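You operate a simulated robot arm through the tools that you are given. There is no shell and no other tool. Be economical: measure what you need, move in short steps, check, and stop when the job is done.

You run a simulated two-armed robot. Do the job below in one go: nothing can be reset, and whatever is moved stays where it is left.

## Task
Clamp the board lay at S, then square the small plain stack two-handed.
Fine: loosen the lay knob first; both hands slide the stack against fence and lay.

Only the result counts: the job must be done as asked and must still hold three seconds after the hand-in. Knocking over, shifting, dropping, spilling or breaking anything else fails it.

## Robot
Two 6-joint arms with two-finger parallel grippers on one trunk, on a base that drives. Base frame: it is fixed to the floor where the robot stands at the start and does not move with it; the origin is under the middle of the robot, x ahead of it, y to its left, z up. Lengths are in mm, angles in degrees, forces in N, time in s.
The left shoulder is at the start at [60, 187, 1172], the right one opposite. With the tool pointing down near the work surface each hand reaches from about 260 to 620 mm from the robot's upright axis, wherever it stands, measured 20 degrees to its own side. Places, roughly: board fence [700, -200, 900]; board lay [500, 0, 900]; lay knob [600, 0, 1000]. Payload 1.57 kg a hand.
The tool frame of a hand sits at the grasp point between the pads (the TCP): z along the fingers, y along the line on which they close. The tips reach 30 mm beyond it. The gripper opens to 110 mm. The fingers are 24 mm wide and 12 mm thick; the gripper's body (48 by 112 mm) begins 78 mm behind the TCP.
Orientation is told as [roll, pitch, yaw] about the base's x, y, z axes, in that order, counted from this pose: with the fingers straight down and closing along the base's y, the tool's x points along the base's -x, its y along +y and its z along -z.

## Interface
- The arms move only by the tool play_rows. It takes "left_moves", "right_moves" or both (then of equal length, played together; a hand with none holds still); each is one flat list of numbers, 7 for each row, row after row: the shift along the tool's x, y, z in mm, then the turn, a rotation vector about the tool's x, y, z in rad, then the opening in per cent of the stroke, from 0 (shut) to 100 (fully open). In form: [tx, ty, tz, wx, wy, wz, grip, tx, ty, tz, wx, wy, wz, grip, ...]. A call has 1 to 12 rows; each row shifts and turns the commanded pose from where the row before left it, along the tool's axes as they then stand. A row lasts 0.2 s, in which the tool goes at most 50 mm and 8.6 degrees; a call with a longer step from one row to the next is refused whole, and so is a gripper value outside its range. A pose out of reach is approached as far as the arm can. The call stops where the force on the tool passes 50 N (or 10 N more than at its start, if that is more) or the arm is blocked; 0.2 s more then pass. Each finger travels about 153 mm/s and halts on what it meets, pressing with about 25 N; the grip force reading is that of the motor and also rises with nothing between the fingers. The clock runs only during rows and for 0.2 s after the last one: add rows that do not move to give the fingers time. The reply holds the time, the measured pose of the TCP, the force on the tool along the base axes, the opening and the grip force, in the units named above and with some noise, with the torque about the TCP (base axes, N m) and any sound that the robot's microphone picked up.
- Cameras (640 x 400 px; columns grow to the right, rows downward): "scene" is now at [23.4, 1.7, 1720.2]; the picture's right is [-0.00, -1.00, 0.00], its down [-0.70, 0.00, -0.72] and it looks along [0.72, -0.00, -0.70] (base axes); focal length 259 px, centre (320, 200). "left" rides on the left gripper at [70, -16, -141] in its tool frame; the picture's right is [0.23, 0.97, 0.00], its down [-0.86, 0.20, -0.48] and it looks along [-0.47, 0.11, 0.88] (tool axes); focal length 222 px, centre (320, 200). "right" rides on the right gripper at [70, 16, -141] in its tool frame; the picture's right is [-0.23, 0.97, 0.00], its down [-0.86, -0.20, -0.48] and it looks along [-0.47, -0.11, 0.88] (tool axes); focal length 222 px, centre (320, 200). There is no depth. A picture from a camera that has moved, and an enlarged one, comes with that camera's place and axes in the base frame and with its lens.
- grab_frame(camera): a new picture of that camera. No time passes.
- raise_lower(by): slides the trunk up (or, below 0, down) by that many mm; the arms and the scene camera ride with it, the base frame stays. It gives what a move gives, with no picture.
- steer(legs): drives the robot by 1 to 6 legs, each [ahead, left, turn to the left] in mm, mm and degrees, along the robot's own axes; the way and the turn of a leg run together, so that a leg with both is an arc; at most 1500 mm and 180 degrees a leg. The arms and the cameras ride along, it lands a little off, and it stops where it bumps. It gives what a move gives.
- head_to(pan, tilt): turns the head with the scene camera to pan (to the left, within 86 degrees either way) and tilt (down, from -29 to 69), counted from straight ahead of the robot. It gives what a move gives.
- close_up(camera, box): a new picture of the part [left, top, right, bottom] of that camera's present view, enlarged. No time passes.
- finish_job(): hands the job in; it is judged then, once.

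Work in short steps. Places have to be worked out from the pictures, the camera data and where the tool is seen: move nearer, look again, correct. Check each grasp and each placing, and mend what went wrong. You have 120 turns and 88 pictures in all, those below and enlarged ones among them. Open the grippers and draw the arms clear of the work before you hand the job in, unless the task says otherwise; then end with one line.

The tools are called after "Request:" by a JSON object that holds its "name" and its "arguments". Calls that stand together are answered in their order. play_rows: Moves the arms, as the interface text tells. Its arguments: {"type":"object","properties":{"left_moves":{"type":"array","items":{"type":"number"}},"right_moves":{"type":"array","items":{"type":"number"}}},"required":[]} The other tools are called the same way: raise_lower (by) slides the trunk up or down; steer (legs) drives the base; head_to (pan, tilt) turns the head that bears the scene camera; grab_frame (camera) takes a picture; close_up (camera, box) takes an enlarged picture of a part of a camera's view; finish_job () hands the job in.

At the start:

```text
time_s: 0.0
left_position: [327.0, 104.6, 1270.2]
left_orientation: [0.1, 0.0, -0.1]
left_wrist_force: [-0.3, -0.4, -0.2]
left_moment: [-0.02, 0.02, 0.0]
left_finger_gap: 110.1
left_grip_force: 0.1
right_position: [439.5, -263.7, 1321.1]
right_orientation: [0.0, 0.0, -0.1]
right_wrist_force: [0.0, 0.4, 0.1]
right_moment: [0.0, 0.01, -0.01]
right_finger_gap: 109.9
right_grip_force: 0.0
trunk travel left (down, up): [-800.0, 190.0]
robot x, y, heading: [-0.3, -0.4, 0.2]
head pan, tilt: [-0.2, 44.3]
```

scene: 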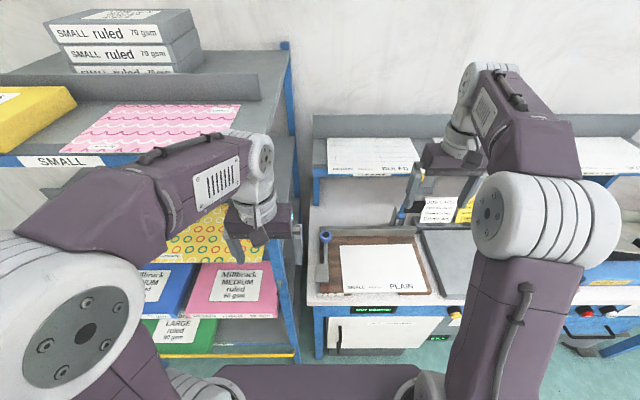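
right: 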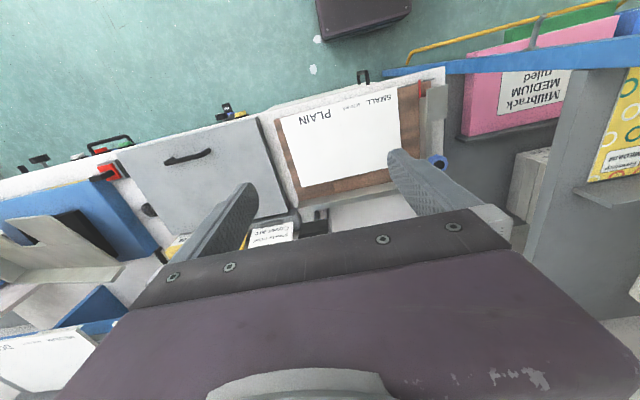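
left: 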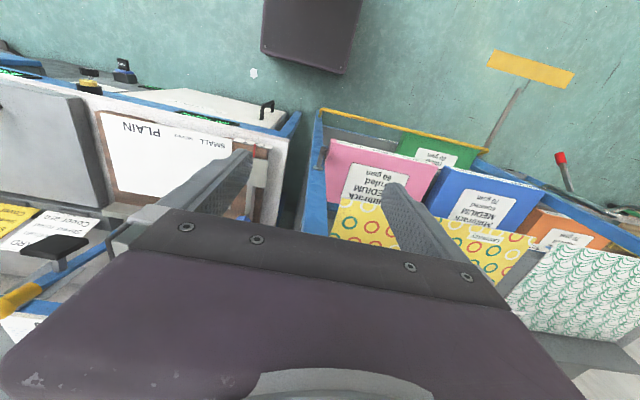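

The board with the plain stack is ahead, slightly right; I look closer at the lay, its knob and any scale marks.

Request:
{"name": "close_up", "arguments": {"camera": "scene", "box": [300, 200, 480, 312]}}

Request:
{"name": "close_up", "arguments": {"camera": "right", "box": [260, 60, 480, 220]}}

```text
3.56 times, centred on (390, 256) of scene
camera zoom: at [23.4, 1.7, 1720.2], right [0.0, -1.0, 0.0], down [-0.7, 0.0, -0.72], along [0.72, 0.0, -0.7], focal length 922 px, centre (71, 1)
```

zoom: 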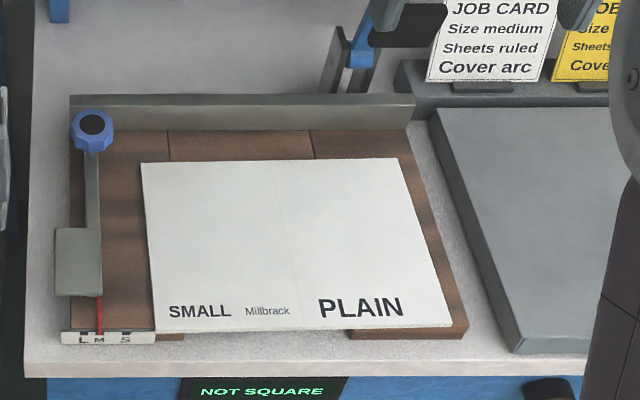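

```text
2.50 times, centred on (370, 140) of right
camera zoom: at [369.9, -246.4, 1463.4], right [0.23, 0.97, 0.0], down [0.86, -0.2, 0.48], along [0.47, -0.11, -0.88], focal length 555 px, centre (195, 350)
```

zoom: 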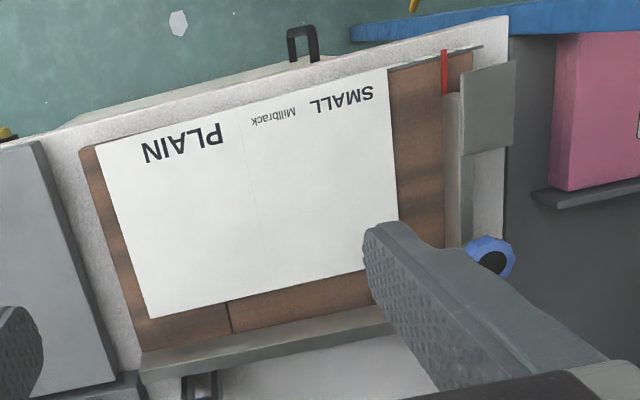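

The lay pointer seems to stand at M and the sign says NOT SQUARE. I bring the left hand nearer above the lay to view it.

Request:
{"name": "play_rows", "arguments": {"left_moves": [-24.6, -19, 24, 0, 0, 0, 100, -24.6, -19, 24, 0, 0, 0, 100, -24.6, -19, 24, 0, 0, 0, 100, -24.6, -19, 24, 0, 0, 0, 100, -24.6, -19, 24, 0, 0, 0, 100]}}

Request:
{"name": "grab_frame", "arguments": {"camera": "left"}}

Request:
{"name": "grab_frame", "arguments": {"camera": "scene"}}

```text
time_s: 0.6
left_position: [358.7, 80.5, 1239.8]
left_orientation: [0.4, -0.5, 0.5]
left_wrist_force: [-17.1, 3.3, 29.5]
left_moment: [0.91, -1.45, 0.71]
left_finger_gap: 109.6
left_grip_force: 0.2
right_position: [432.8, -260.3, 1324.2]
right_orientation: [-0.1, -0.3, 0.1]
right_wrist_force: [-0.1, 0.3, 0.0]
right_moment: [-0.05, 0.01, -0.01]
right_finger_gap: 110.0
right_grip_force: 0.0
trunk travel left (down, up): [-800.0, 190.0]
robot x, y, heading: [-0.5, -2.2, 0.2]
head pan, tilt: [-0.2, 44.3]
stopped in row 2 (left hand): the force on the tool passed its limit (the readings are from after the stop); the commanded pose is now the measured one
```

```text
82 pictures are left
camera left: at [287.3, 63.2, 1380.8], right [-0.24, 0.97, 0.0], down [0.85, 0.2, 0.49], along [0.47, 0.12, -0.87], focal length 222 px, centre (320, 200)
```

left: 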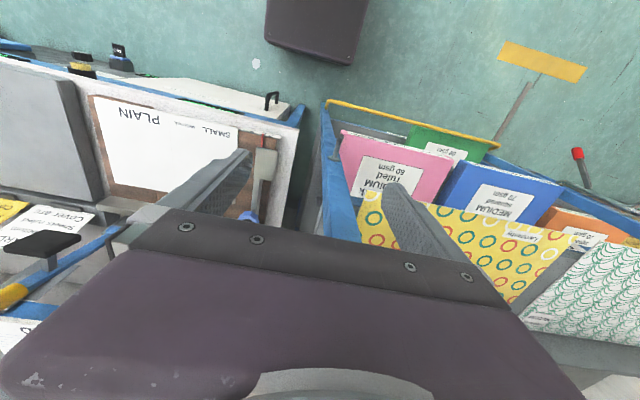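

```text
81 pictures are left
camera scene: at [14.3, 3.8, 1720.4], right [0.0, -1.0, 0.0], down [-0.69, 0.0, -0.72], along [0.72, 0.0, -0.69], focal length 259 px, centre (320, 200)
```

scene: 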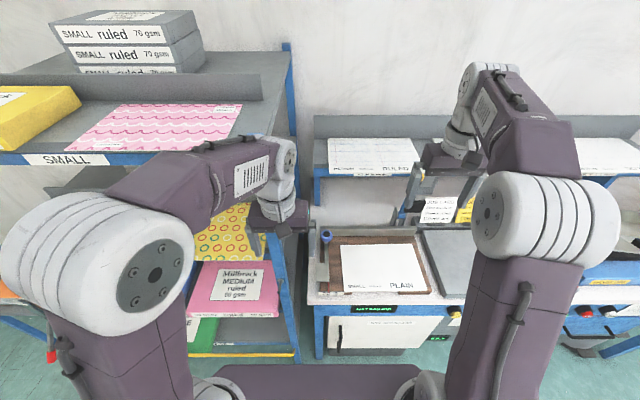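

The left gripper caught the front corner of the tall shelf on the left (its end lies at about y 100–150). I back off gently, up and back.

Request:
{"name": "play_rows", "arguments": {"left_moves": [10, 2, -10, 0, 0, 0, 100, 15, 0, -10, 0, 0, 0, 100, 15, 0, 0, 0, 0, 0, 100]}}

Request:
{"name": "grab_frame", "arguments": {"camera": "scene"}}

```text
time_s: 1.4
left_position: [326.4, 81.2, 1257.2]
left_orientation: [0.4, -0.3, 0.4]
left_wrist_force: [0.5, -0.3, -0.4]
left_moment: [0.0, 0.01, 0.0]
left_finger_gap: 110.0
left_grip_force: 0.1
right_position: [439.4, -262.4, 1322.1]
right_orientation: [0.0, 0.0, 0.1]
right_wrist_force: [-0.1, 0.7, -0.4]
right_moment: [0.02, 0.02, 0.0]
right_finger_gap: 109.8
right_grip_force: 0.0
trunk travel left (down, up): [-800.0, 190.0]
robot x, y, heading: [0.3, 2.7, -0.4]
head pan, tilt: [-0.2, 44.3]
```

```text
80 pictures are left
camera scene: at [23.5, 1.5, 1720.2], right [0.0, -1.0, 0.0], down [-0.7, 0.0, -0.72], along [0.72, 0.0, -0.7], focal length 259 px, centre (320, 200)
```

scene: 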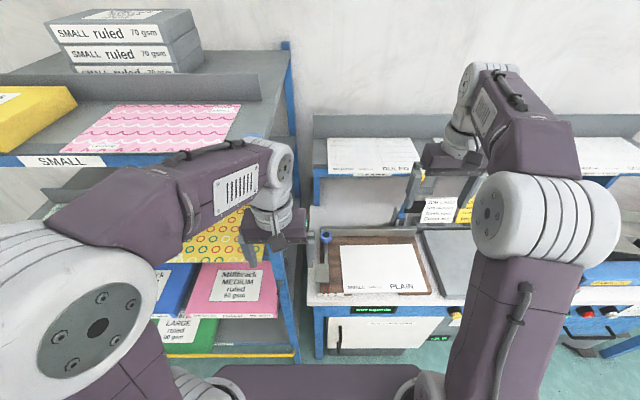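

Clear again, nothing was moved. I check the right side before driving right so the board is centred before me.

Request:
{"name": "head_to", "arguments": {"pan": -50, "tilt": 40}}

Request:
{"name": "grab_frame", "arguments": {"camera": "scene"}}

```text
time_s: 2.5
left_position: [326.7, 81.2, 1256.1]
left_orientation: [0.5, -0.3, 0.4]
left_wrist_force: [-1.0, -0.4, 0.0]
left_moment: [0.0, -0.07, -0.02]
left_finger_gap: 109.8
left_grip_force: 0.0
right_position: [439.9, -263.1, 1320.8]
right_orientation: [0.0, 0.1, 0.1]
right_wrist_force: [-0.7, 0.4, 0.2]
right_moment: [-0.01, 0.01, 0.02]
right_finger_gap: 109.9
right_grip_force: 0.1
trunk travel left (down, up): [-800.0, 190.0]
robot x, y, heading: [0.2, 0.1, 0.3]
head pan, tilt: [-50.0, 40.0]
```

```text
79 pictures are left
camera scene: at [-3.7, -63.0, 1726.5], right [-0.76, -0.64, 0.0], down [-0.41, 0.49, -0.77], along [0.49, -0.59, -0.64], focal length 259 px, centre (320, 200)
```

scene: 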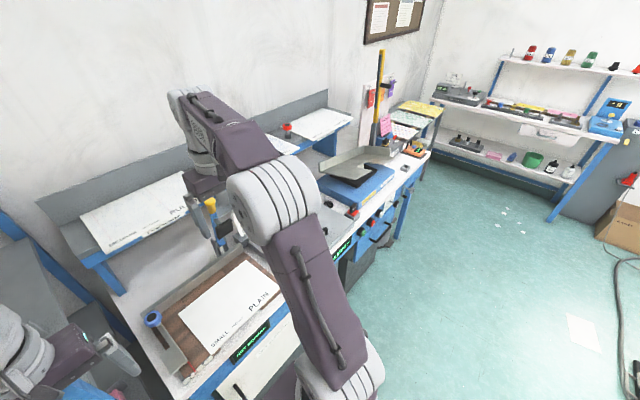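

The right side is free, so I drive 180 mm right and turn the head back ahead, tilted more.

Request:
{"name": "steer", "arguments": {"legs": [[0, -180, 0]]}}

Request:
{"name": "head_to", "arguments": {"pan": 0, "tilt": 55}}

Request:
{"name": "grab_frame", "arguments": {"camera": "scene"}}

```text
time_s: 4.0
left_position: [326.9, -96.8, 1257.6]
left_orientation: [0.3, -0.3, 0.3]
left_wrist_force: [0.1, 0.6, 0.4]
left_moment: [-0.03, 0.01, -0.01]
left_finger_gap: 109.8
left_grip_force: 0.1
right_position: [440.8, -438.7, 1322.7]
right_orientation: [-0.2, 0.1, 0.1]
right_wrist_force: [-0.2, -0.3, -0.2]
right_moment: [-0.02, 0.01, -0.02]
right_finger_gap: 110.1
right_grip_force: 0.0
trunk travel left (down, up): [-800.0, 190.0]
robot x, y, heading: [-0.3, -184.6, -0.1]
head pan, tilt: [-50.0, 40.0]
```

```text
time_s: 5.2
left_position: [326.8, -99.9, 1256.9]
left_orientation: [0.3, -0.4, 0.4]
left_wrist_force: [0.2, -0.3, 0.1]
left_moment: [-0.01, -0.01, -0.03]
left_finger_gap: 109.9
left_grip_force: 0.0
right_position: [440.1, -441.4, 1321.5]
right_orientation: [-0.1, 0.0, 0.0]
right_wrist_force: [-0.3, 0.8, 0.3]
right_moment: [-0.02, -0.01, -0.01]
right_finger_gap: 110.0
right_grip_force: 0.1
trunk travel left (down, up): [-800.0, 190.0]
robot x, y, heading: [2.5, -182.4, 0.2]
head pan, tilt: [0.0, 55.0]
```

```text
78 pictures are left
camera scene: at [14.1, -178.3, 1705.9], right [0.0, -1.0, 0.0], down [-0.82, 0.0, -0.57], along [0.57, 0.0, -0.82], focal length 259 px, centre (320, 200)
```

scene: 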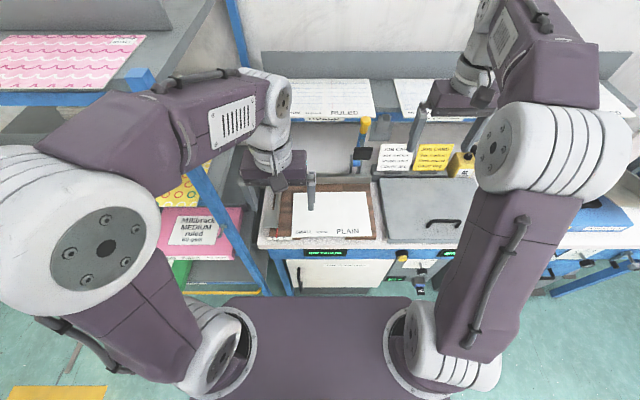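

Now I lower and advance the left hand, staying at y about −60, well clear of the shelf.

Request:
{"name": "play_rows", "arguments": {"left_moves": [-20, 8, 25, 0, 0, 0, 100, -20, 8, 25, 0, 0, 0, 100, -20, 8, 25, 0, 0, 0, 100, -20, 8, 25, 0, 0, 0, 100, 0, 0, 0, 0, 0, 0, 100]}}

Request:
{"name": "grab_frame", "arguments": {"camera": "left"}}

```text
time_s: 6.4
left_position: [405.7, -67.9, 1157.0]
left_orientation: [0.3, -0.4, 0.4]
left_wrist_force: [-0.2, 0.0, -0.3]
left_moment: [-0.03, 0.0, 0.01]
left_finger_gap: 109.9
left_grip_force: 0.1
right_position: [439.7, -443.4, 1321.5]
right_orientation: [0.0, 0.0, 0.1]
right_wrist_force: [-0.3, 0.0, -0.5]
right_moment: [-0.03, 0.01, 0.02]
right_finger_gap: 110.0
right_grip_force: 0.0
trunk travel left (down, up): [-800.0, 190.0]
robot x, y, heading: [5.9, -182.3, 0.0]
head pan, tilt: [0.0, 55.0]
```

```text
77 pictures are left
camera left: at [335.0, -85.0, 1298.0], right [-0.24, 0.97, 0.01], down [0.85, 0.2, 0.49], along [0.47, 0.12, -0.87], focal length 222 px, centre (320, 200)
```

left: 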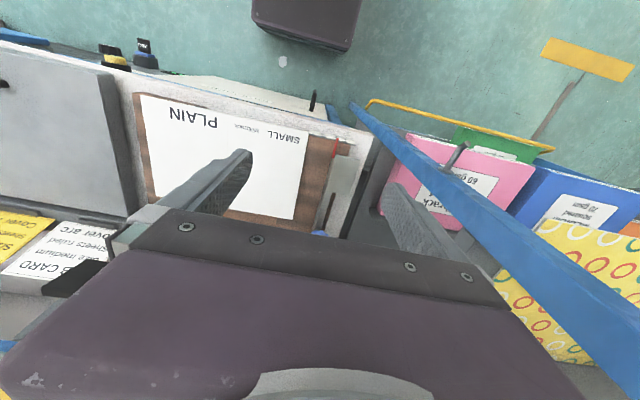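

I enlarge the lay, pointer and scale.

Request:
{"name": "close_up", "arguments": {"camera": "left", "box": [270, 110, 400, 245]}}

Request:
{"name": "close_up", "arguments": {"camera": "scene", "box": [250, 170, 390, 260]}}

```text
2.96 times, centred on (335, 178) of left
camera zoom: at [335.0, -85.0, 1298.0], right [-0.24, 0.97, 0.01], down [0.85, 0.2, 0.49], along [0.47, 0.12, -0.87], focal length 658 px, centre (276, 267)
```

zoom: 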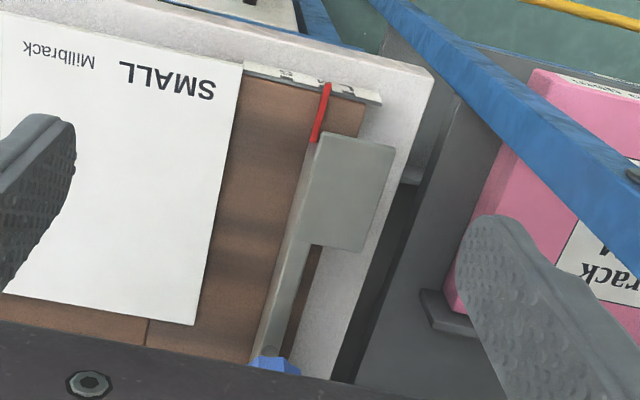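

```text
4.44 times, centred on (320, 215) of scene
camera zoom: at [13.6, -179.1, 1705.9], right [0.0, -1.0, 0.0], down [-0.82, 0.0, -0.57], along [0.57, 0.0, -0.82], focal length 1152 px, centre (320, 133)
```

zoom: 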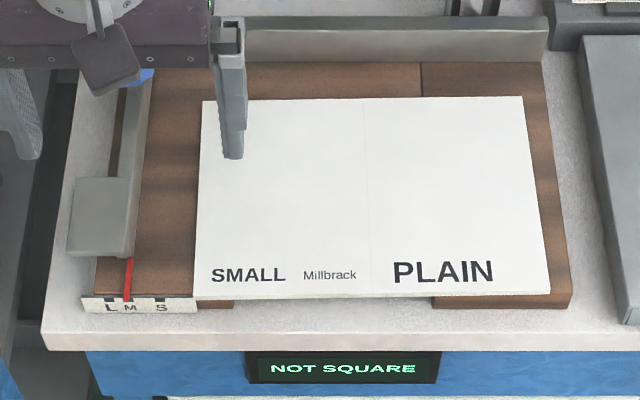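

The stack's near-left corner triangulates to about [423, −81, 891], the knob top to about [610, −21, 966]; pointer is at M, S is ~25 mm to its right. I bring the left hand above the knob to look.

Request:
{"name": "play_rows", "arguments": {"left_moves": [-30, 7, 6, 0, 0, 0, 100, -30, 7, 6, 0, 0, 0, 100, -30, 7, 6, 0, 0, 0, 100, -30, 7, 6, 0, 0, 0, 100, -30, 7, 6, 0, 0, 0, 100, -30, 7, 6, 0, 0, 0, 100, 0, 0, 0, 0, 0, 0, 100]}}

Request:
{"name": "grab_frame", "arguments": {"camera": "left"}}

```text
time_s: 8.0
left_position: [586.3, -23.9, 1121.7]
left_orientation: [0.4, -0.2, 0.5]
left_wrist_force: [0.8, -0.4, -0.4]
left_moment: [0.0, -0.02, 0.02]
left_finger_gap: 110.0
left_grip_force: 0.1
right_position: [439.2, -443.9, 1322.1]
right_orientation: [-0.1, 0.0, 0.1]
right_wrist_force: [-0.8, 1.0, 0.3]
right_moment: [0.0, -0.05, 0.02]
right_finger_gap: 109.9
right_grip_force: 0.2
trunk travel left (down, up): [-800.0, 190.0]
robot x, y, heading: [-2.2, -183.6, 0.1]
head pan, tilt: [0.0, 55.0]
```

```text
74 pictures are left
camera left: at [515.7, -41.7, 1263.0], right [-0.23, 0.97, 0.01], down [0.85, 0.2, 0.48], along [0.47, 0.12, -0.88], focal length 222 px, centre (320, 200)
```

left: 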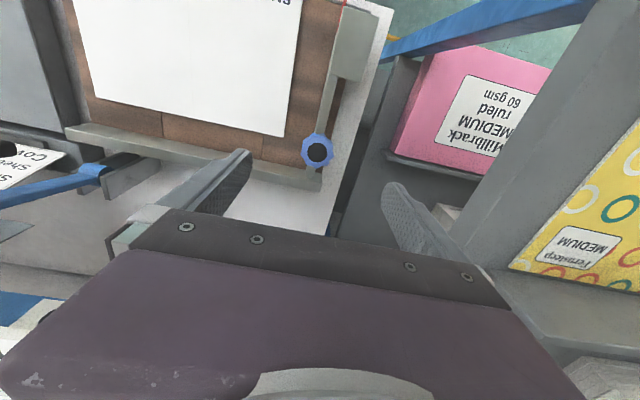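

The knob is in view at about [603, −24, ~975]. I enlarge it to see its shape.

Request:
{"name": "close_up", "arguments": {"camera": "left", "box": [250, 70, 400, 220]}}

```text
2.67 times, centred on (325, 145) of left
camera zoom: at [515.7, -41.7, 1263.0], right [-0.23, 0.97, 0.01], down [0.85, 0.2, 0.48], along [0.47, 0.12, -0.88], focal length 592 px, centre (307, 347)
```

zoom: 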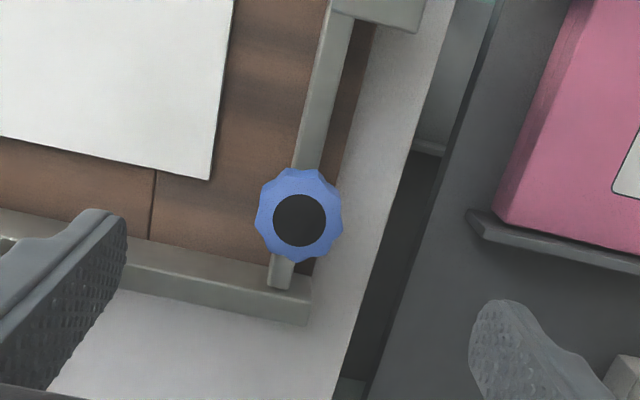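

Knob: about 44 mm across with nine lobes. I go above it and down to TCP z ≈ 1010, then look again.

Request:
{"name": "play_rows", "arguments": {"left_moves": [-16, 0, 22, 0, 0, 0, 100, 0, 0, 30, 0, 0, 0, 100, 0, 0, 30, 0, 0, 0, 100, 0, 0, 30, 0, 0, 0, 100, 0, 0, 0, 0, 0, 0, 100]}}

Request:
{"name": "grab_frame", "arguments": {"camera": "left"}}

Request:
{"name": "grab_frame", "arguments": {"camera": "scene"}}

```text
time_s: 9.2
left_position: [597.0, -22.3, 1008.4]
left_orientation: [0.5, -0.2, 0.5]
left_wrist_force: [0.7, 0.4, -0.5]
left_moment: [0.0, 0.0, -0.02]
left_finger_gap: 109.8
left_grip_force: 0.1
left hand out of reach, approached as far as the arm can: row 1
right_position: [438.4, -444.0, 1321.2]
right_orientation: [0.0, 0.0, 0.1]
right_wrist_force: [-1.0, 0.0, 0.1]
right_moment: [-0.04, 0.01, 0.02]
right_finger_gap: 110.1
right_grip_force: 0.2
trunk travel left (down, up): [-800.0, 190.0]
robot x, y, heading: [-1.2, -178.5, 0.2]
head pan, tilt: [0.0, 55.0]
```

```text
72 pictures are left
camera left: at [527.2, -41.1, 1150.1], right [-0.23, 0.97, 0.01], down [0.85, 0.2, 0.48], along [0.47, 0.12, -0.88], focal length 222 px, centre (320, 200)
```

left: 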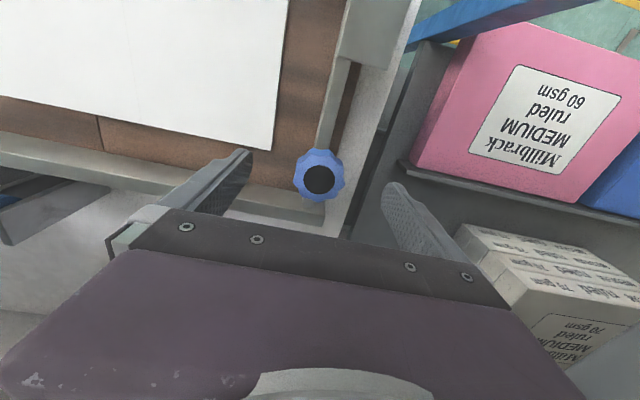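

```text
71 pictures are left
camera scene: at [13.6, -179.2, 1705.9], right [0.0, -1.0, 0.0], down [-0.82, 0.0, -0.57], along [0.57, 0.0, -0.82], focal length 259 px, centre (320, 200)
```

scene: 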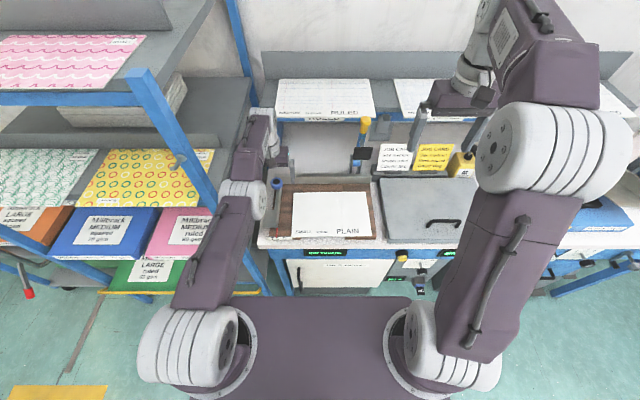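

The knob top triangulates to [600, −25, 976], right under the TCP. I lower to z ≈ 960 around it, fingers still open.

Request:
{"name": "play_rows", "arguments": {"left_moves": [-2, -3, 16, 0, 0, 0, 100, 0, 0, 16, 0, 0, 0, 100, 0, 0, 16, 0, 0, 0, 100, 0, 0, 0, 0, 0, 0, 100]}}

Request:
{"name": "grab_frame", "arguments": {"camera": "left"}}

Request:
{"name": "close_up", "arguments": {"camera": "scene", "box": [230, 120, 390, 240]}}

```text
time_s: 10.2
left_position: [597.5, -24.3, 962.8]
left_orientation: [0.3, -0.5, 0.6]
left_wrist_force: [0.6, -0.3, 0.3]
left_moment: [-0.01, 0.02, 0.02]
left_finger_gap: 109.9
left_grip_force: 0.0
right_position: [439.5, -442.5, 1322.0]
right_orientation: [0.0, 0.1, 0.0]
right_wrist_force: [0.8, 0.6, 0.2]
right_moment: [0.03, -0.01, -0.02]
right_finger_gap: 110.2
right_grip_force: 0.0
trunk travel left (down, up): [-800.0, 190.0]
robot x, y, heading: [3.3, -181.5, 0.1]
head pan, tilt: [0.0, 55.0]
```

```text
70 pictures are left
camera left: at [526.8, -42.6, 1102.4], right [-0.23, 0.97, 0.01], down [0.85, 0.2, 0.49], along [0.47, 0.12, -0.87], focal length 222 px, centre (320, 200)
```

left: 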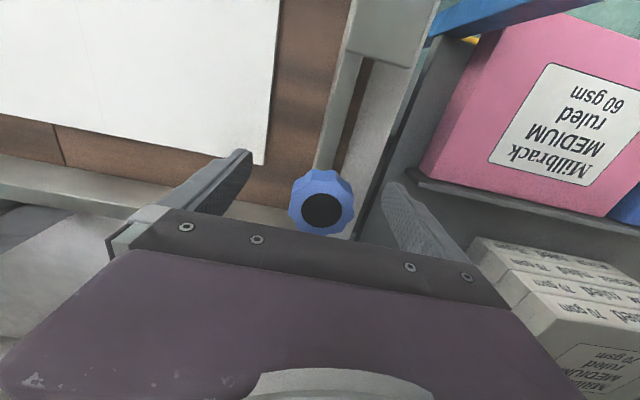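

```text
3.33 times, centred on (310, 180) of scene
camera zoom: at [14.3, -179.1, 1705.9], right [0.0, -1.0, 0.0], down [-0.82, 0.0, -0.57], along [0.57, 0.0, -0.82], focal length 864 px, centre (353, 267)
```

zoom: 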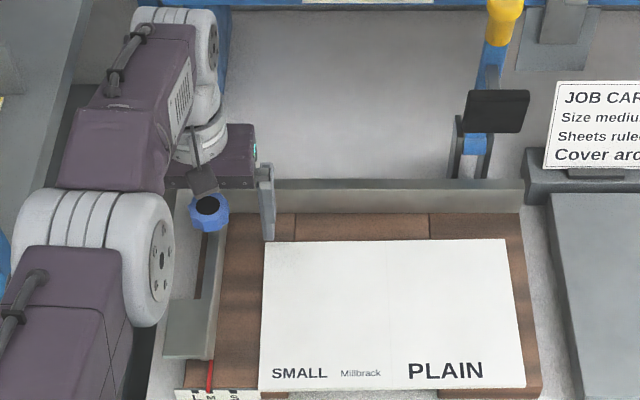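

The knob lies between the fingers, centred within 2–4 mm. I close to 60 %, pre-turn the wrist 40° clockwise (seen from above) around it.

Request:
{"name": "play_rows", "arguments": {"left_moves": [-4, 0, 2, 0, 0, 0, 60, 0, 0, 0, 0, 0, 0, 60, 0, 0, 0, 0, 0, 0.14, 60, 0, 0, 0, 0, 0, 0.14, 60, 0, 0, 0, 0, 0, 0.14, 60, 0, 0, 0, 0, 0, 0.14, 60, 0, 0, 0, 0, 0, 0.14, 60, 0, 0, 0, 0, 0, 0, 60]}}

Request:
{"name": "grab_frame", "arguments": {"camera": "left"}}

```text
time_s: 12.0
left_position: [597.5, -24.1, 959.4]
left_orientation: [0.5, 0.0, -39.8]
left_wrist_force: [0.4, 0.3, -0.8]
left_moment: [0.0, 0.01, 0.02]
left_finger_gap: 65.8
left_grip_force: 0.0
left hand out of reach, approached as far as the arm can: row 1
right_position: [440.1, -443.3, 1321.8]
right_orientation: [0.1, 0.1, 0.1]
right_wrist_force: [0.3, -1.0, -0.1]
right_moment: [-0.01, 0.01, 0.0]
right_finger_gap: 110.1
right_grip_force: 0.1
trunk travel left (down, up): [-800.0, 190.0]
robot x, y, heading: [2.0, -179.2, 0.1]
head pan, tilt: [0.0, 55.0]
```

```text
68 pictures are left
camera left: at [532.0, 6.9, 1101.8], right [0.45, 0.89, 0.01], down [0.78, -0.4, 0.48], along [0.43, -0.21, -0.88], focal length 222 px, centre (320, 200)
```

left: 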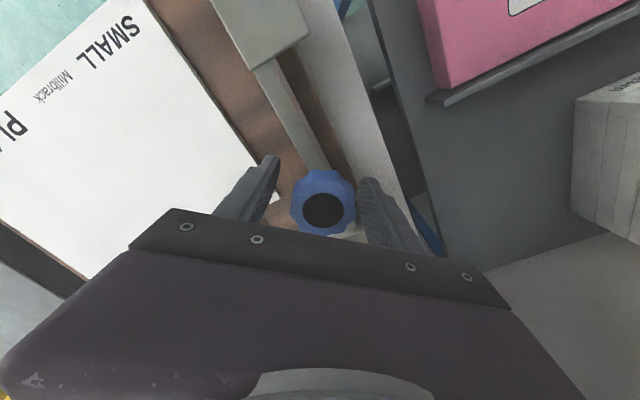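

Knob still centred. I close on it and turn it counter-clockwise in small steps.

Request:
{"name": "play_rows", "arguments": {"left_moves": [0, 0, 0, 0, 0, 0, 20, 0, 0, 0, 0, 0, 0, 20, 0, 0, 0, 0, 0, 0, 20, 0, 0, 0, 0, 0, -0.1, 20, 0, 0, 0, 0, 0, -0.1, 20, 0, 0, 0, 0, 0, 0, 20]}}

```text
time_s: 13.4
left_position: [598.1, -22.3, 959.8]
left_orientation: [0.4, -0.2, -28.0]
left_wrist_force: [9.0, 8.1, 8.7]
left_moment: [0.29, 0.96, -0.02]
left_finger_gap: 43.7
left_grip_force: 45.2
right_position: [440.6, -441.6, 1321.3]
right_orientation: [-0.1, 0.1, 0.1]
right_wrist_force: [0.2, 0.0, 0.5]
right_moment: [0.0, -0.02, -0.01]
right_finger_gap: 109.7
right_grip_force: 0.1
trunk travel left (down, up): [-800.0, 190.0]
robot x, y, heading: [3.8, -182.5, -0.0]
head pan, tilt: [0.0, 55.0]
```

The grip holds at 43.7 mm with low torque; I continue turning.

Request:
{"name": "play_rows", "arguments": {"left_moves": [0, 0, 0, 0, 0, -0.14, 20, 0, 0, 0, 0, 0, -0.14, 20, 0, 0, 0, 0, 0, -0.14, 20, 0, 0, 0, 0, 0, -0.14, 20, 0, 0, 0, 0, 0, -0.14, 20, 0, 0, 0, 0, 0, 0, 20]}}

Request:
{"name": "grab_frame", "arguments": {"camera": "left"}}

```text
time_s: 14.8
left_position: [598.1, -24.3, 960.1]
left_orientation: [0.2, -0.5, 12.0]
left_wrist_force: [12.2, 6.4, 13.0]
left_moment: [-0.18, 0.51, 0.01]
left_finger_gap: 43.4
left_grip_force: 44.8
right_position: [440.4, -442.5, 1320.5]
right_orientation: [0.0, 0.1, 0.1]
right_wrist_force: [0.4, -0.2, -0.1]
right_moment: [-0.04, 0.02, 0.01]
right_finger_gap: 110.0
right_grip_force: 0.1
trunk travel left (down, up): [-800.0, 190.0]
robot x, y, heading: [2.4, -183.4, -0.1]
head pan, tilt: [0.0, 55.0]
```

```text
67 pictures are left
camera left: at [532.0, -54.9, 1101.2], right [-0.42, 0.91, 0.0], down [0.79, 0.37, 0.49], along [0.44, 0.21, -0.87], focal length 222 px, centre (320, 200)
```

left: 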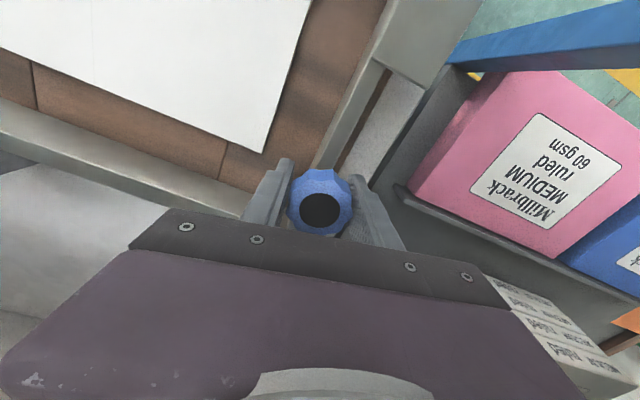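

I turn another 40° and watch forces.

Request:
{"name": "play_rows", "arguments": {"left_moves": [0, 0, 0, 0, 0, -0.14, 20, 0, 0, 0, 0, 0, -0.14, 20, 0, 0, 0, 0, 0, -0.14, 20, 0, 0, 0, 0, 0, -0.14, 20, 0, 0, 0, 0, 0, -0.14, 20, 0, 0, 0, 0, 0, 0, 20]}}

```text
time_s: 16.2
left_position: [598.1, -24.8, 960.4]
left_orientation: [-0.2, -0.5, 52.0]
left_wrist_force: [13.9, 1.4, 15.5]
left_moment: [-0.43, 0.59, 0.01]
left_finger_gap: 43.4
left_grip_force: 44.7
right_position: [441.7, -443.9, 1320.7]
right_orientation: [-0.1, 0.2, 0.1]
right_wrist_force: [0.2, 0.5, 0.0]
right_moment: [0.03, 0.02, -0.02]
right_finger_gap: 109.9
right_grip_force: 0.1
trunk travel left (down, up): [-800.0, 190.0]
robot x, y, heading: [-1.0, -182.0, 0.2]
head pan, tilt: [0.0, 55.0]
```

Turned about 92° without resistance. I test whether the lay now slides, 6 mm toward −y, holding the knob.

Request:
{"name": "play_rows", "arguments": {"left_moves": [2.4, -1.85, 0, 0, 0, 0, 20, 2.4, -1.85, 0, 0, 0, 0, 20, 0, 0, 0, 0, 0, 0, 20]}}

Request:
{"name": "close_up", "arguments": {"camera": "scene", "box": [250, 160, 350, 250]}}

```text
time_s: 17.0
left_position: [597.7, -28.6, 959.2]
left_orientation: [0.1, -0.6, 52.0]
left_wrist_force: [17.2, 3.9, 16.1]
left_moment: [0.3, -0.09, 0.0]
left_finger_gap: 43.4
left_grip_force: 44.4
right_position: [442.9, -442.5, 1321.5]
right_orientation: [0.0, 0.1, 0.1]
right_wrist_force: [0.3, -0.3, 1.0]
right_moment: [0.0, 0.02, 0.0]
right_finger_gap: 110.0
right_grip_force: 0.1
trunk travel left (down, up): [-800.0, 190.0]
robot x, y, heading: [-1.2, -180.0, -0.1]
head pan, tilt: [0.0, 55.0]
```

```text
4.44 times, centred on (300, 205) of scene
camera zoom: at [16.1, -178.7, 1705.9], right [0.0, -1.0, 0.0], down [-0.82, 0.0, -0.57], along [0.57, 0.0, -0.82], focal length 1152 px, centre (409, 178)
```

zoom: 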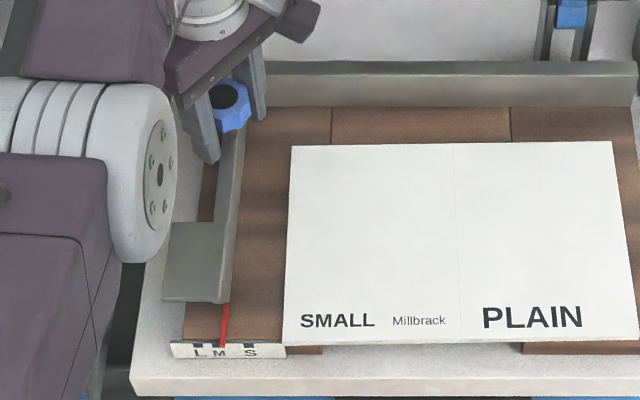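

The lay slides easily (pointer moved ~5 mm, now right of M). I slide 18 mm more toward S.

Request:
{"name": "play_rows", "arguments": {"left_moves": [3.55, -2.77, 0, 0, 0, 0, 20, 3.55, -2.77, 0, 0, 0, 0, 20, 3.55, -2.77, 0, 0, 0, 0, 20, 3.55, -2.77, 0, 0, 0, 0, 20, 0, 0, 0, 0, 0, 0, 20]}}

Request:
{"name": "close_up", "arguments": {"camera": "scene", "box": [280, 222, 330, 254]}}

Request:
{"name": "close_up", "arguments": {"camera": "scene", "box": [250, 160, 350, 250]}}

```text
time_s: 18.2
left_position: [597.5, -47.7, 960.6]
left_orientation: [-0.2, -0.6, 52.0]
left_wrist_force: [24.5, 3.8, 20.5]
left_moment: [-0.04, 1.3, -0.11]
left_finger_gap: 43.6
left_grip_force: 45.4
right_position: [442.7, -443.1, 1320.8]
right_orientation: [0.0, 0.2, 0.0]
right_wrist_force: [-1.1, -0.5, -0.9]
right_moment: [-0.02, -0.02, 0.0]
right_finger_gap: 110.1
right_grip_force: 0.1
trunk travel left (down, up): [-800.0, 190.0]
robot x, y, heading: [-0.3, -182.4, -0.1]
head pan, tilt: [0.0, 55.0]
```

```text
12.50 times, centred on (305, 238) of scene
camera zoom: at [17.5, -178.7, 1705.9], right [0.0, -1.0, 0.0], down [-0.82, 0.0, -0.57], along [0.57, 0.0, -0.82], focal length 3240 px, centre (508, -275)
```

zoom: 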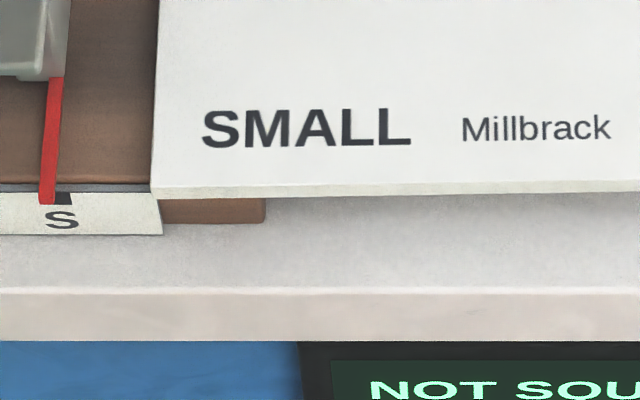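

```text
4.44 times, centred on (300, 205) of scene
camera zoom: at [17.5, -178.7, 1705.9], right [0.0, -1.0, 0.0], down [-0.82, 0.0, -0.57], along [0.57, 0.0, -0.82], focal length 1152 px, centre (409, 178)
```

zoom: 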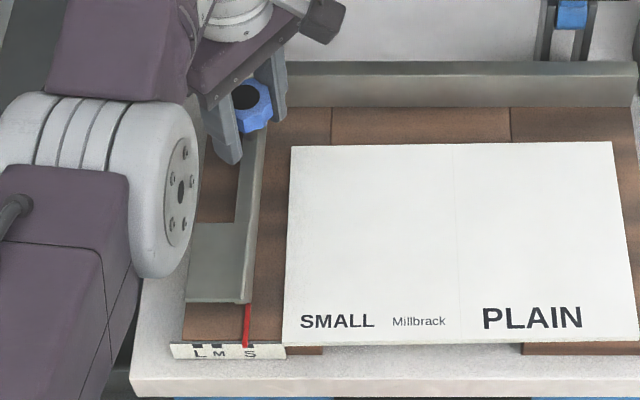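

Pointer is at the left side of the S tick. I enlarge the scale strip to see the exact tick geometry.

Request:
{"name": "close_up", "arguments": {"camera": "scene", "box": [286, 228, 318, 248]}}

```text
16.00 times, centred on (302, 238) of scene
camera zoom: at [17.5, -178.7, 1705.9], right [0.0, -1.0, 0.0], down [-0.82, 0.0, -0.57], along [0.57, 0.0, -0.82], focal length 4146 px, centre (608, -408)
```

zoom: 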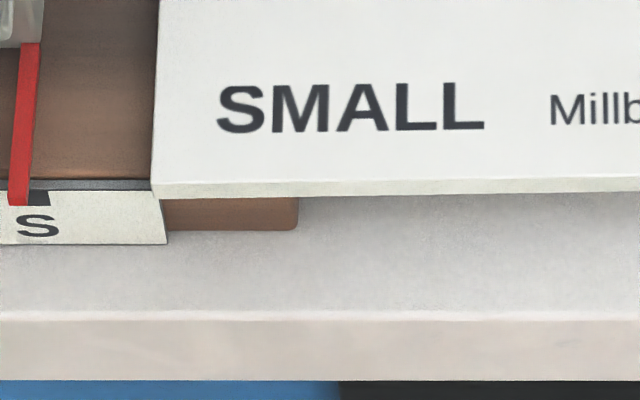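

Request:
{"name": "close_up", "arguments": {"camera": "scene", "box": [264, 228, 296, 248]}}

```text
16.00 times, centred on (280, 238) of scene
camera zoom: at [17.5, -178.7, 1705.9], right [0.0, -1.0, 0.0], down [-0.82, 0.0, -0.57], along [0.57, 0.0, -0.82], focal length 4146 px, centre (960, -408)
```

zoom: 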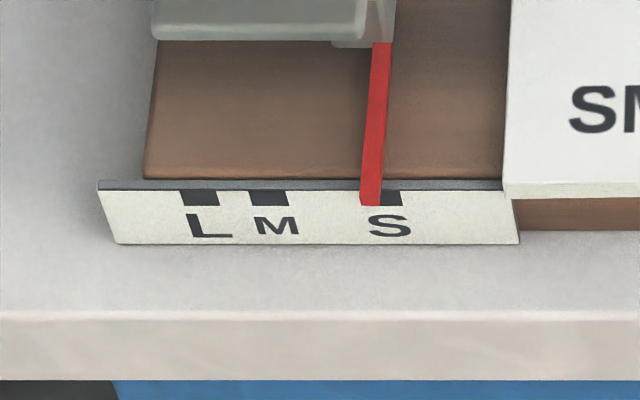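

S tick spans 361–400 px (centre 381), pointer tip centre is 370: about 1.5–2.4 mm short. I nudge 1.8 mm more.

Request:
{"name": "play_rows", "arguments": {"left_moves": [1.42, -1.11, 0, 0, 0, 0, 20, 0, 0, 0, 0, 0, 0, 20]}}

Request:
{"name": "close_up", "arguments": {"camera": "scene", "box": [264, 228, 296, 248]}}

```text
time_s: 18.8
left_position: [598.6, -48.8, 961.0]
left_orientation: [-0.2, -0.6, 52.0]
left_wrist_force: [24.9, 4.6, 16.0]
left_moment: [0.38, 0.05, -0.08]
left_finger_gap: 43.6
left_grip_force: 44.2
right_position: [442.5, -442.3, 1320.3]
right_orientation: [0.1, 0.2, 0.1]
right_wrist_force: [-0.2, -0.4, -0.2]
right_moment: [-0.02, -0.03, -0.01]
right_finger_gap: 110.3
right_grip_force: 0.1
trunk travel left (down, up): [-800.0, 190.0]
robot x, y, heading: [-2.3, -180.7, 0.1]
head pan, tilt: [0.0, 55.0]
```

```text
16.00 times, centred on (280, 238) of scene
camera zoom: at [17.7, -178.6, 1705.8], right [0.0, -1.0, 0.0], down [-0.82, 0.0, -0.57], along [0.57, 0.0, -0.82], focal length 4146 px, centre (960, -408)
```

zoom: 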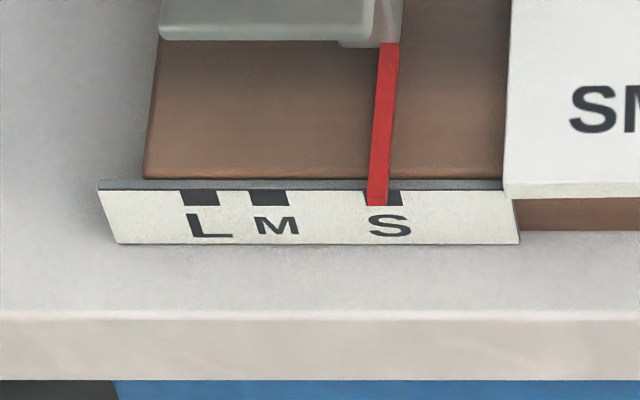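

The pointer is now inside the S tick within ~0.6 mm. I tighten clockwise and watch the torque.

Request:
{"name": "play_rows", "arguments": {"left_moves": [0, 0, 0, 0, 0, 0.14, 20, 0, 0, 0, 0, 0, 0.14, 20, 0, 0, 0, 0, 0, 0.14, 20, 0, 0, 0, 0, 0, 0.14, 20, 0, 0, 0, 0, 0, 0.14, 20, 0, 0, 0, 0, 0, 0.14, 20, 0, 0, 0, 0, 0, 0.14, 20, 0, 0, 0, 0, 0, 0.14, 20, 0, 0, 0, 0, 0, 0.14, 20, 0, 0, 0, 0, 0, 0.14, 20, 0, 0, 0, 0, 0, 0, 20]}}

Request:
{"name": "close_up", "arguments": {"camera": "scene", "box": [264, 228, 296, 248]}}

```text
time_s: 21.2
left_position: [597.3, -46.8, 958.9]
left_orientation: [0.5, -0.1, -28.3]
left_wrist_force: [21.7, 13.9, 17.0]
left_moment: [-0.9, -0.15, -0.02]
left_finger_gap: 43.3
left_grip_force: 45.0
left hand out of reach, approached as far as the arm can: row 2
right_position: [441.6, -440.1, 1320.1]
right_orientation: [-0.1, 0.3, 0.3]
right_wrist_force: [0.4, -0.3, -0.2]
right_moment: [0.0, 0.02, 0.01]
right_finger_gap: 110.1
right_grip_force: 0.1
trunk travel left (down, up): [-800.0, 190.0]
robot x, y, heading: [-2.1, -179.5, 0.2]
head pan, tilt: [0.0, 55.0]
```

```text
16.00 times, centred on (280, 238) of scene
camera zoom: at [17.0, -175.5, 1705.9], right [0.0, -1.0, 0.0], down [-0.82, 0.0, -0.57], along [0.57, 0.0, -0.82], focal length 4146 px, centre (960, -408)
```

zoom: 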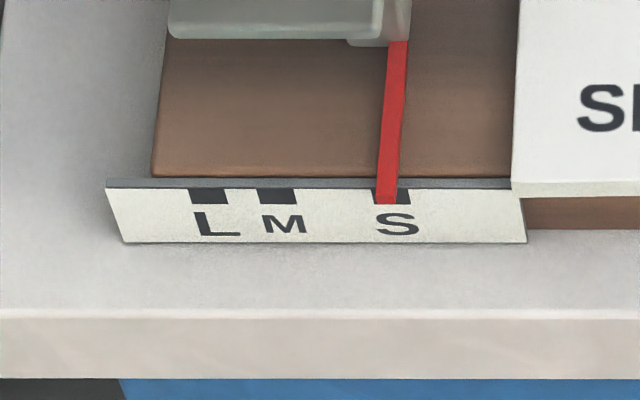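

Position held. I keep tightening past the original angle.

Request:
{"name": "play_rows", "arguments": {"left_moves": [0, 0, 0, 0, 0, 0.14, 20, 0, 0, 0, 0, 0, 0.14, 20, 0, 0, 0, 0, 0, 0.14, 20, 0, 0, 0, 0, 0, 0.14, 20, 0, 0, 0, 0, 0, 0, 20]}}

Request:
{"name": "grab_frame", "arguments": {"camera": "left"}}

```text
time_s: 22.4
left_position: [597.5, -52.9, 959.3]
left_orientation: [0.5, 0.1, -60.5]
left_wrist_force: [22.5, -6.6, 13.4]
left_moment: [-0.85, -0.37, 0.6]
left_finger_gap: 52.5
left_grip_force: 17.1
right_position: [442.7, -445.3, 1321.0]
right_orientation: [0.0, 0.3, 0.1]
right_wrist_force: [0.2, -0.5, 0.8]
right_moment: [0.03, -0.02, 0.02]
right_finger_gap: 109.9
right_grip_force: 0.0
trunk travel left (down, up): [-800.0, 190.0]
robot x, y, heading: [1.8, -181.5, 0.0]
head pan, tilt: [0.0, 55.0]
```

```text
59 pictures are left
camera left: at [547.7, -1.3, 1101.1], right [0.74, 0.68, 0.01], down [0.59, -0.65, 0.48], along [0.33, -0.35, -0.88], focal length 222 px, centre (320, 200)
```

left: 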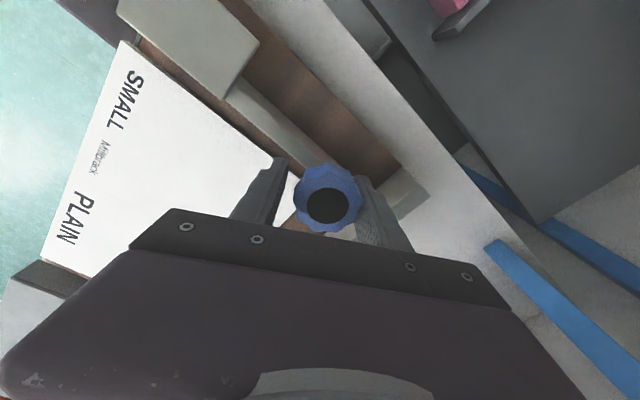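

Torque rose and the fingers slipped over the lobes: the knob is tight. I open and check the pointer.

Request:
{"name": "play_rows", "arguments": {"left_moves": [0, 0, 0, 0, 0, 0, 60, 0, 0, 0, 0, 0, 0, 60, 0, 0, 0, 0, 0, 0, 60]}}

Request:
{"name": "close_up", "arguments": {"camera": "scene", "box": [264, 228, 296, 248]}}

Request:
{"name": "close_up", "arguments": {"camera": "left", "box": [240, 110, 400, 250]}}

```text
time_s: 23.2
left_position: [592.4, -48.5, 960.3]
left_orientation: [0.4, 0.3, -60.2]
left_wrist_force: [-1.6, 0.4, 5.4]
left_moment: [-0.03, 0.22, -0.04]
left_finger_gap: 67.0
left_grip_force: 1.1
right_position: [438.5, -442.5, 1321.7]
right_orientation: [0.0, 0.1, 0.2]
right_wrist_force: [-0.2, -0.2, -0.3]
right_moment: [0.02, -0.01, 0.0]
right_finger_gap: 109.8
right_grip_force: 0.0
trunk travel left (down, up): [-800.0, 190.0]
robot x, y, heading: [-2.5, -179.5, 0.0]
head pan, tilt: [0.0, 55.0]
```

```text
16.00 times, centred on (280, 238) of scene
camera zoom: at [12.2, -179.2, 1705.7], right [0.0, -1.0, 0.0], down [-0.82, 0.0, -0.57], along [0.57, 0.0, -0.82], focal length 4146 px, centre (960, -408)
```

zoom: 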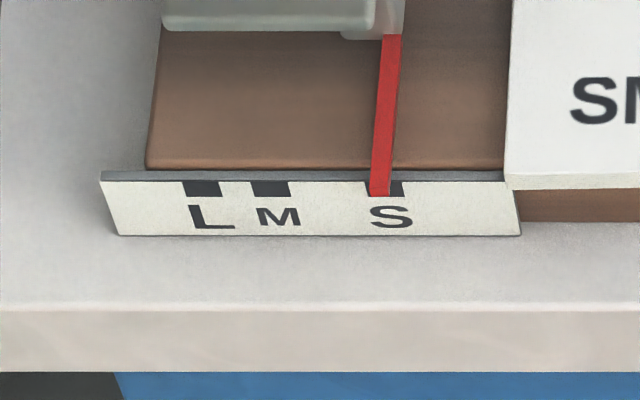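

```text
2.86 times, centred on (320, 180) of left
camera zoom: at [542.7, 2.4, 1101.9], right [0.73, 0.68, 0.01], down [0.6, -0.65, 0.47], along [0.33, -0.34, -0.88], focal length 635 px, centre (320, 257)
```

zoom: 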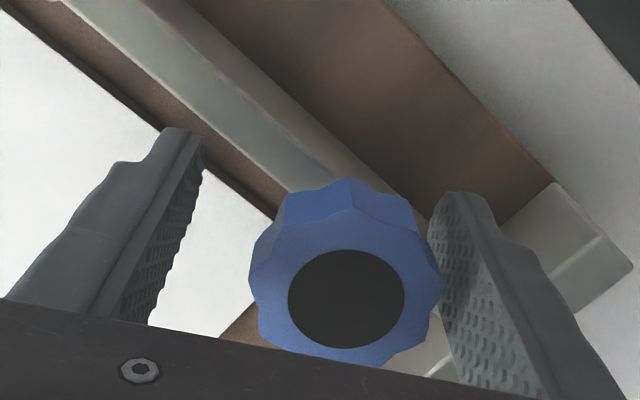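

The pointer still sits in the S tick with the knob tight. I shift off the knob, lift, and turn the left hand back to straight.

Request:
{"name": "play_rows", "arguments": {"left_moves": [0, 4, 0, 0, 0, 0, 65, 0, 0, -20, 0, 0, 0, 65, 0, 0, -30, 0, 0, 0, 65, 0, 0, -30, 0, 0, -0.13, 65, 0, 0, -30, 0, 0, -0.13, 65, 0, 0, -30, 0, 0, -0.13, 65, 0, 0, 0, 0, 0, -0.13, 65, 0, 0, 0, 0, 0, -0.13, 65, 0, 0, 0, 0, 0, -0.13, 65, 0, 0, 0, 0, 0, -0.13, 65, 0, 0, 0, 0, 0, -0.14, 65, 0, 0, 0, 0, 0, 0, 65]}}

Request:
{"name": "grab_frame", "arguments": {"camera": "left"}}

Request:
{"name": "close_up", "arguments": {"camera": "scene", "box": [250, 160, 394, 250]}}

```text
time_s: 25.8
left_position: [592.9, -49.0, 1100.1]
left_orientation: [0.4, -0.4, -0.1]
left_wrist_force: [-0.3, -0.9, 0.5]
left_moment: [-0.02, -0.03, 0.01]
left_finger_gap: 71.5
left_grip_force: 0.0
left hand out of reach, approached as far as the arm can: row 8
right_position: [439.4, -443.1, 1320.9]
right_orientation: [0.0, 0.0, 0.1]
right_wrist_force: [-0.5, -0.5, -0.5]
right_moment: [-0.01, 0.0, -0.02]
right_finger_gap: 110.1
right_grip_force: 0.1
trunk travel left (down, up): [-800.0, 190.0]
robot x, y, heading: [-1.6, -182.0, -0.2]
head pan, tilt: [0.0, 55.0]
```

```text
56 pictures are left
camera left: at [522.1, -65.4, 1241.2], right [-0.23, 0.97, 0.01], down [0.85, 0.2, 0.48], along [0.47, 0.12, -0.87], focal length 222 px, centre (320, 200)
```

left: 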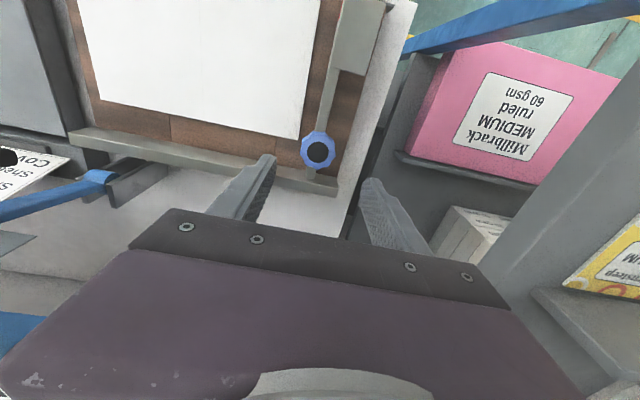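

```text
4.44 times, centred on (322, 205) of scene
camera zoom: at [14.1, -179.1, 1705.9], right [0.0, -1.0, 0.0], down [-0.82, 0.0, -0.57], along [0.57, 0.0, -0.82], focal length 1152 px, centre (311, 178)
```

zoom: 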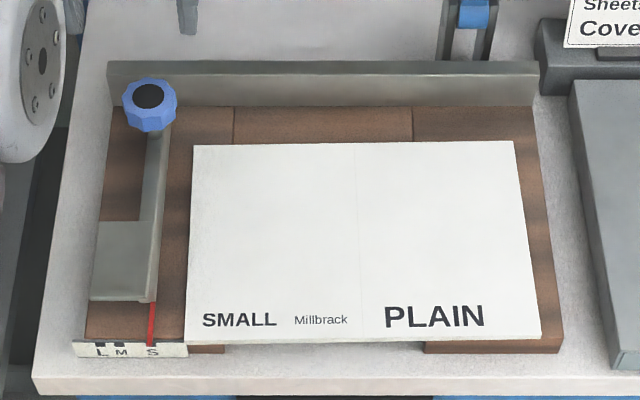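

Lay is set at S. Now I bring the left hand (opened) before the near edge and the right hand toward the stack's right edge, both still high.

Request:
{"name": "play_rows", "arguments": {"left_moves": [31, -21, 0, 0, 0, 0, 100, 31, -21, 0, 0, 0, 0, 100, 31, -21, 0, 0, 0, 0, 100, 31, -21, 0, 0, 0, 0, 100, 31, -21, 0, 0, 0, 0, 100, 31, -21, 0, 0, 0, 0, 100, 31, -21, 0, 0, 0, 0, 100, 0, 0, 0, 0, 0, 0, 100], "right_moves": [-13, 4, 35, 0, 0, 0, 0, -13, 4, 35, 0, 0, 0, 0, -13, 4, 35, 0, 0, 0, 0, -13, 4, 35, 0, 0, 0, 0, -13, 4, 35, 0, 0, 0, 0, -13, 4, 35, 0, 0, 0, 0, 0, 0, 0, 0, 0, 0, 0, 0, 0, 0, 0, 0, 0, 0]}}

Request:
{"name": "grab_frame", "arguments": {"camera": "left"}}

Request:
{"name": "grab_frame", "arguments": {"camera": "right"}}

Request:
{"name": "grab_frame", "arguments": {"camera": "scene"}}

```text
time_s: 27.6
left_position: [375.9, -193.7, 1098.4]
left_orientation: [0.5, -0.3, -0.1]
left_wrist_force: [-0.3, -0.1, 0.1]
left_moment: [0.02, 0.03, 0.0]
left_finger_gap: 110.1
left_grip_force: 0.0
right_position: [519.5, -418.3, 1110.4]
right_orientation: [0.0, 0.1, 0.2]
right_wrist_force: [0.2, 0.3, -0.6]
right_moment: [-0.01, -0.01, -0.02]
right_finger_gap: 0.1
right_grip_force: 20.9
trunk travel left (down, up): [-800.0, 190.0]
robot x, y, heading: [0.3, -184.0, -0.0]
head pan, tilt: [0.0, 55.0]
```

```text
54 pictures are left
camera left: at [304.2, -211.0, 1239.7], right [-0.23, 0.97, 0.01], down [0.85, 0.19, 0.48], along [0.47, 0.11, -0.87], focal length 222 px, centre (320, 200)
```

left: 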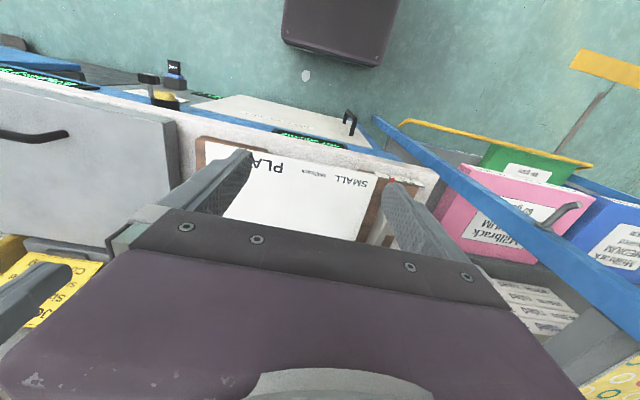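

```text
53 pictures are left
camera right: at [450.3, -402.7, 1252.0], right [0.22, 0.97, 0.0], down [0.86, -0.2, 0.48], along [0.47, -0.11, -0.88], focal length 222 px, centre (320, 200)
```

right: 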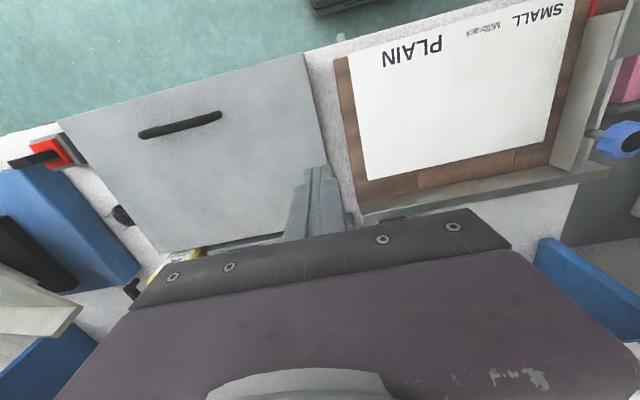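

```text
52 pictures are left
camera scene: at [14.4, -178.7, 1705.9], right [0.0, -1.0, 0.0], down [-0.82, 0.0, -0.57], along [0.57, 0.0, -0.82], focal length 259 px, centre (320, 200)
```

scene: 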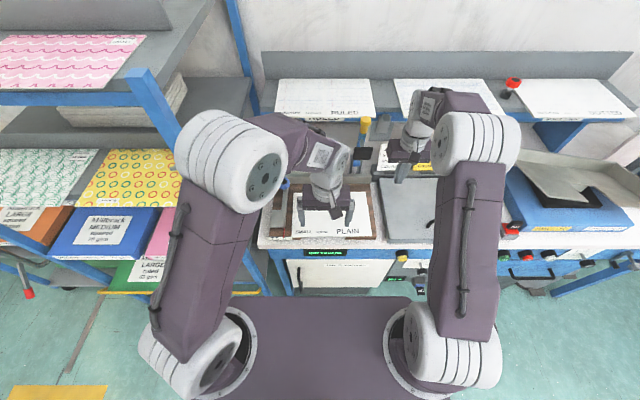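

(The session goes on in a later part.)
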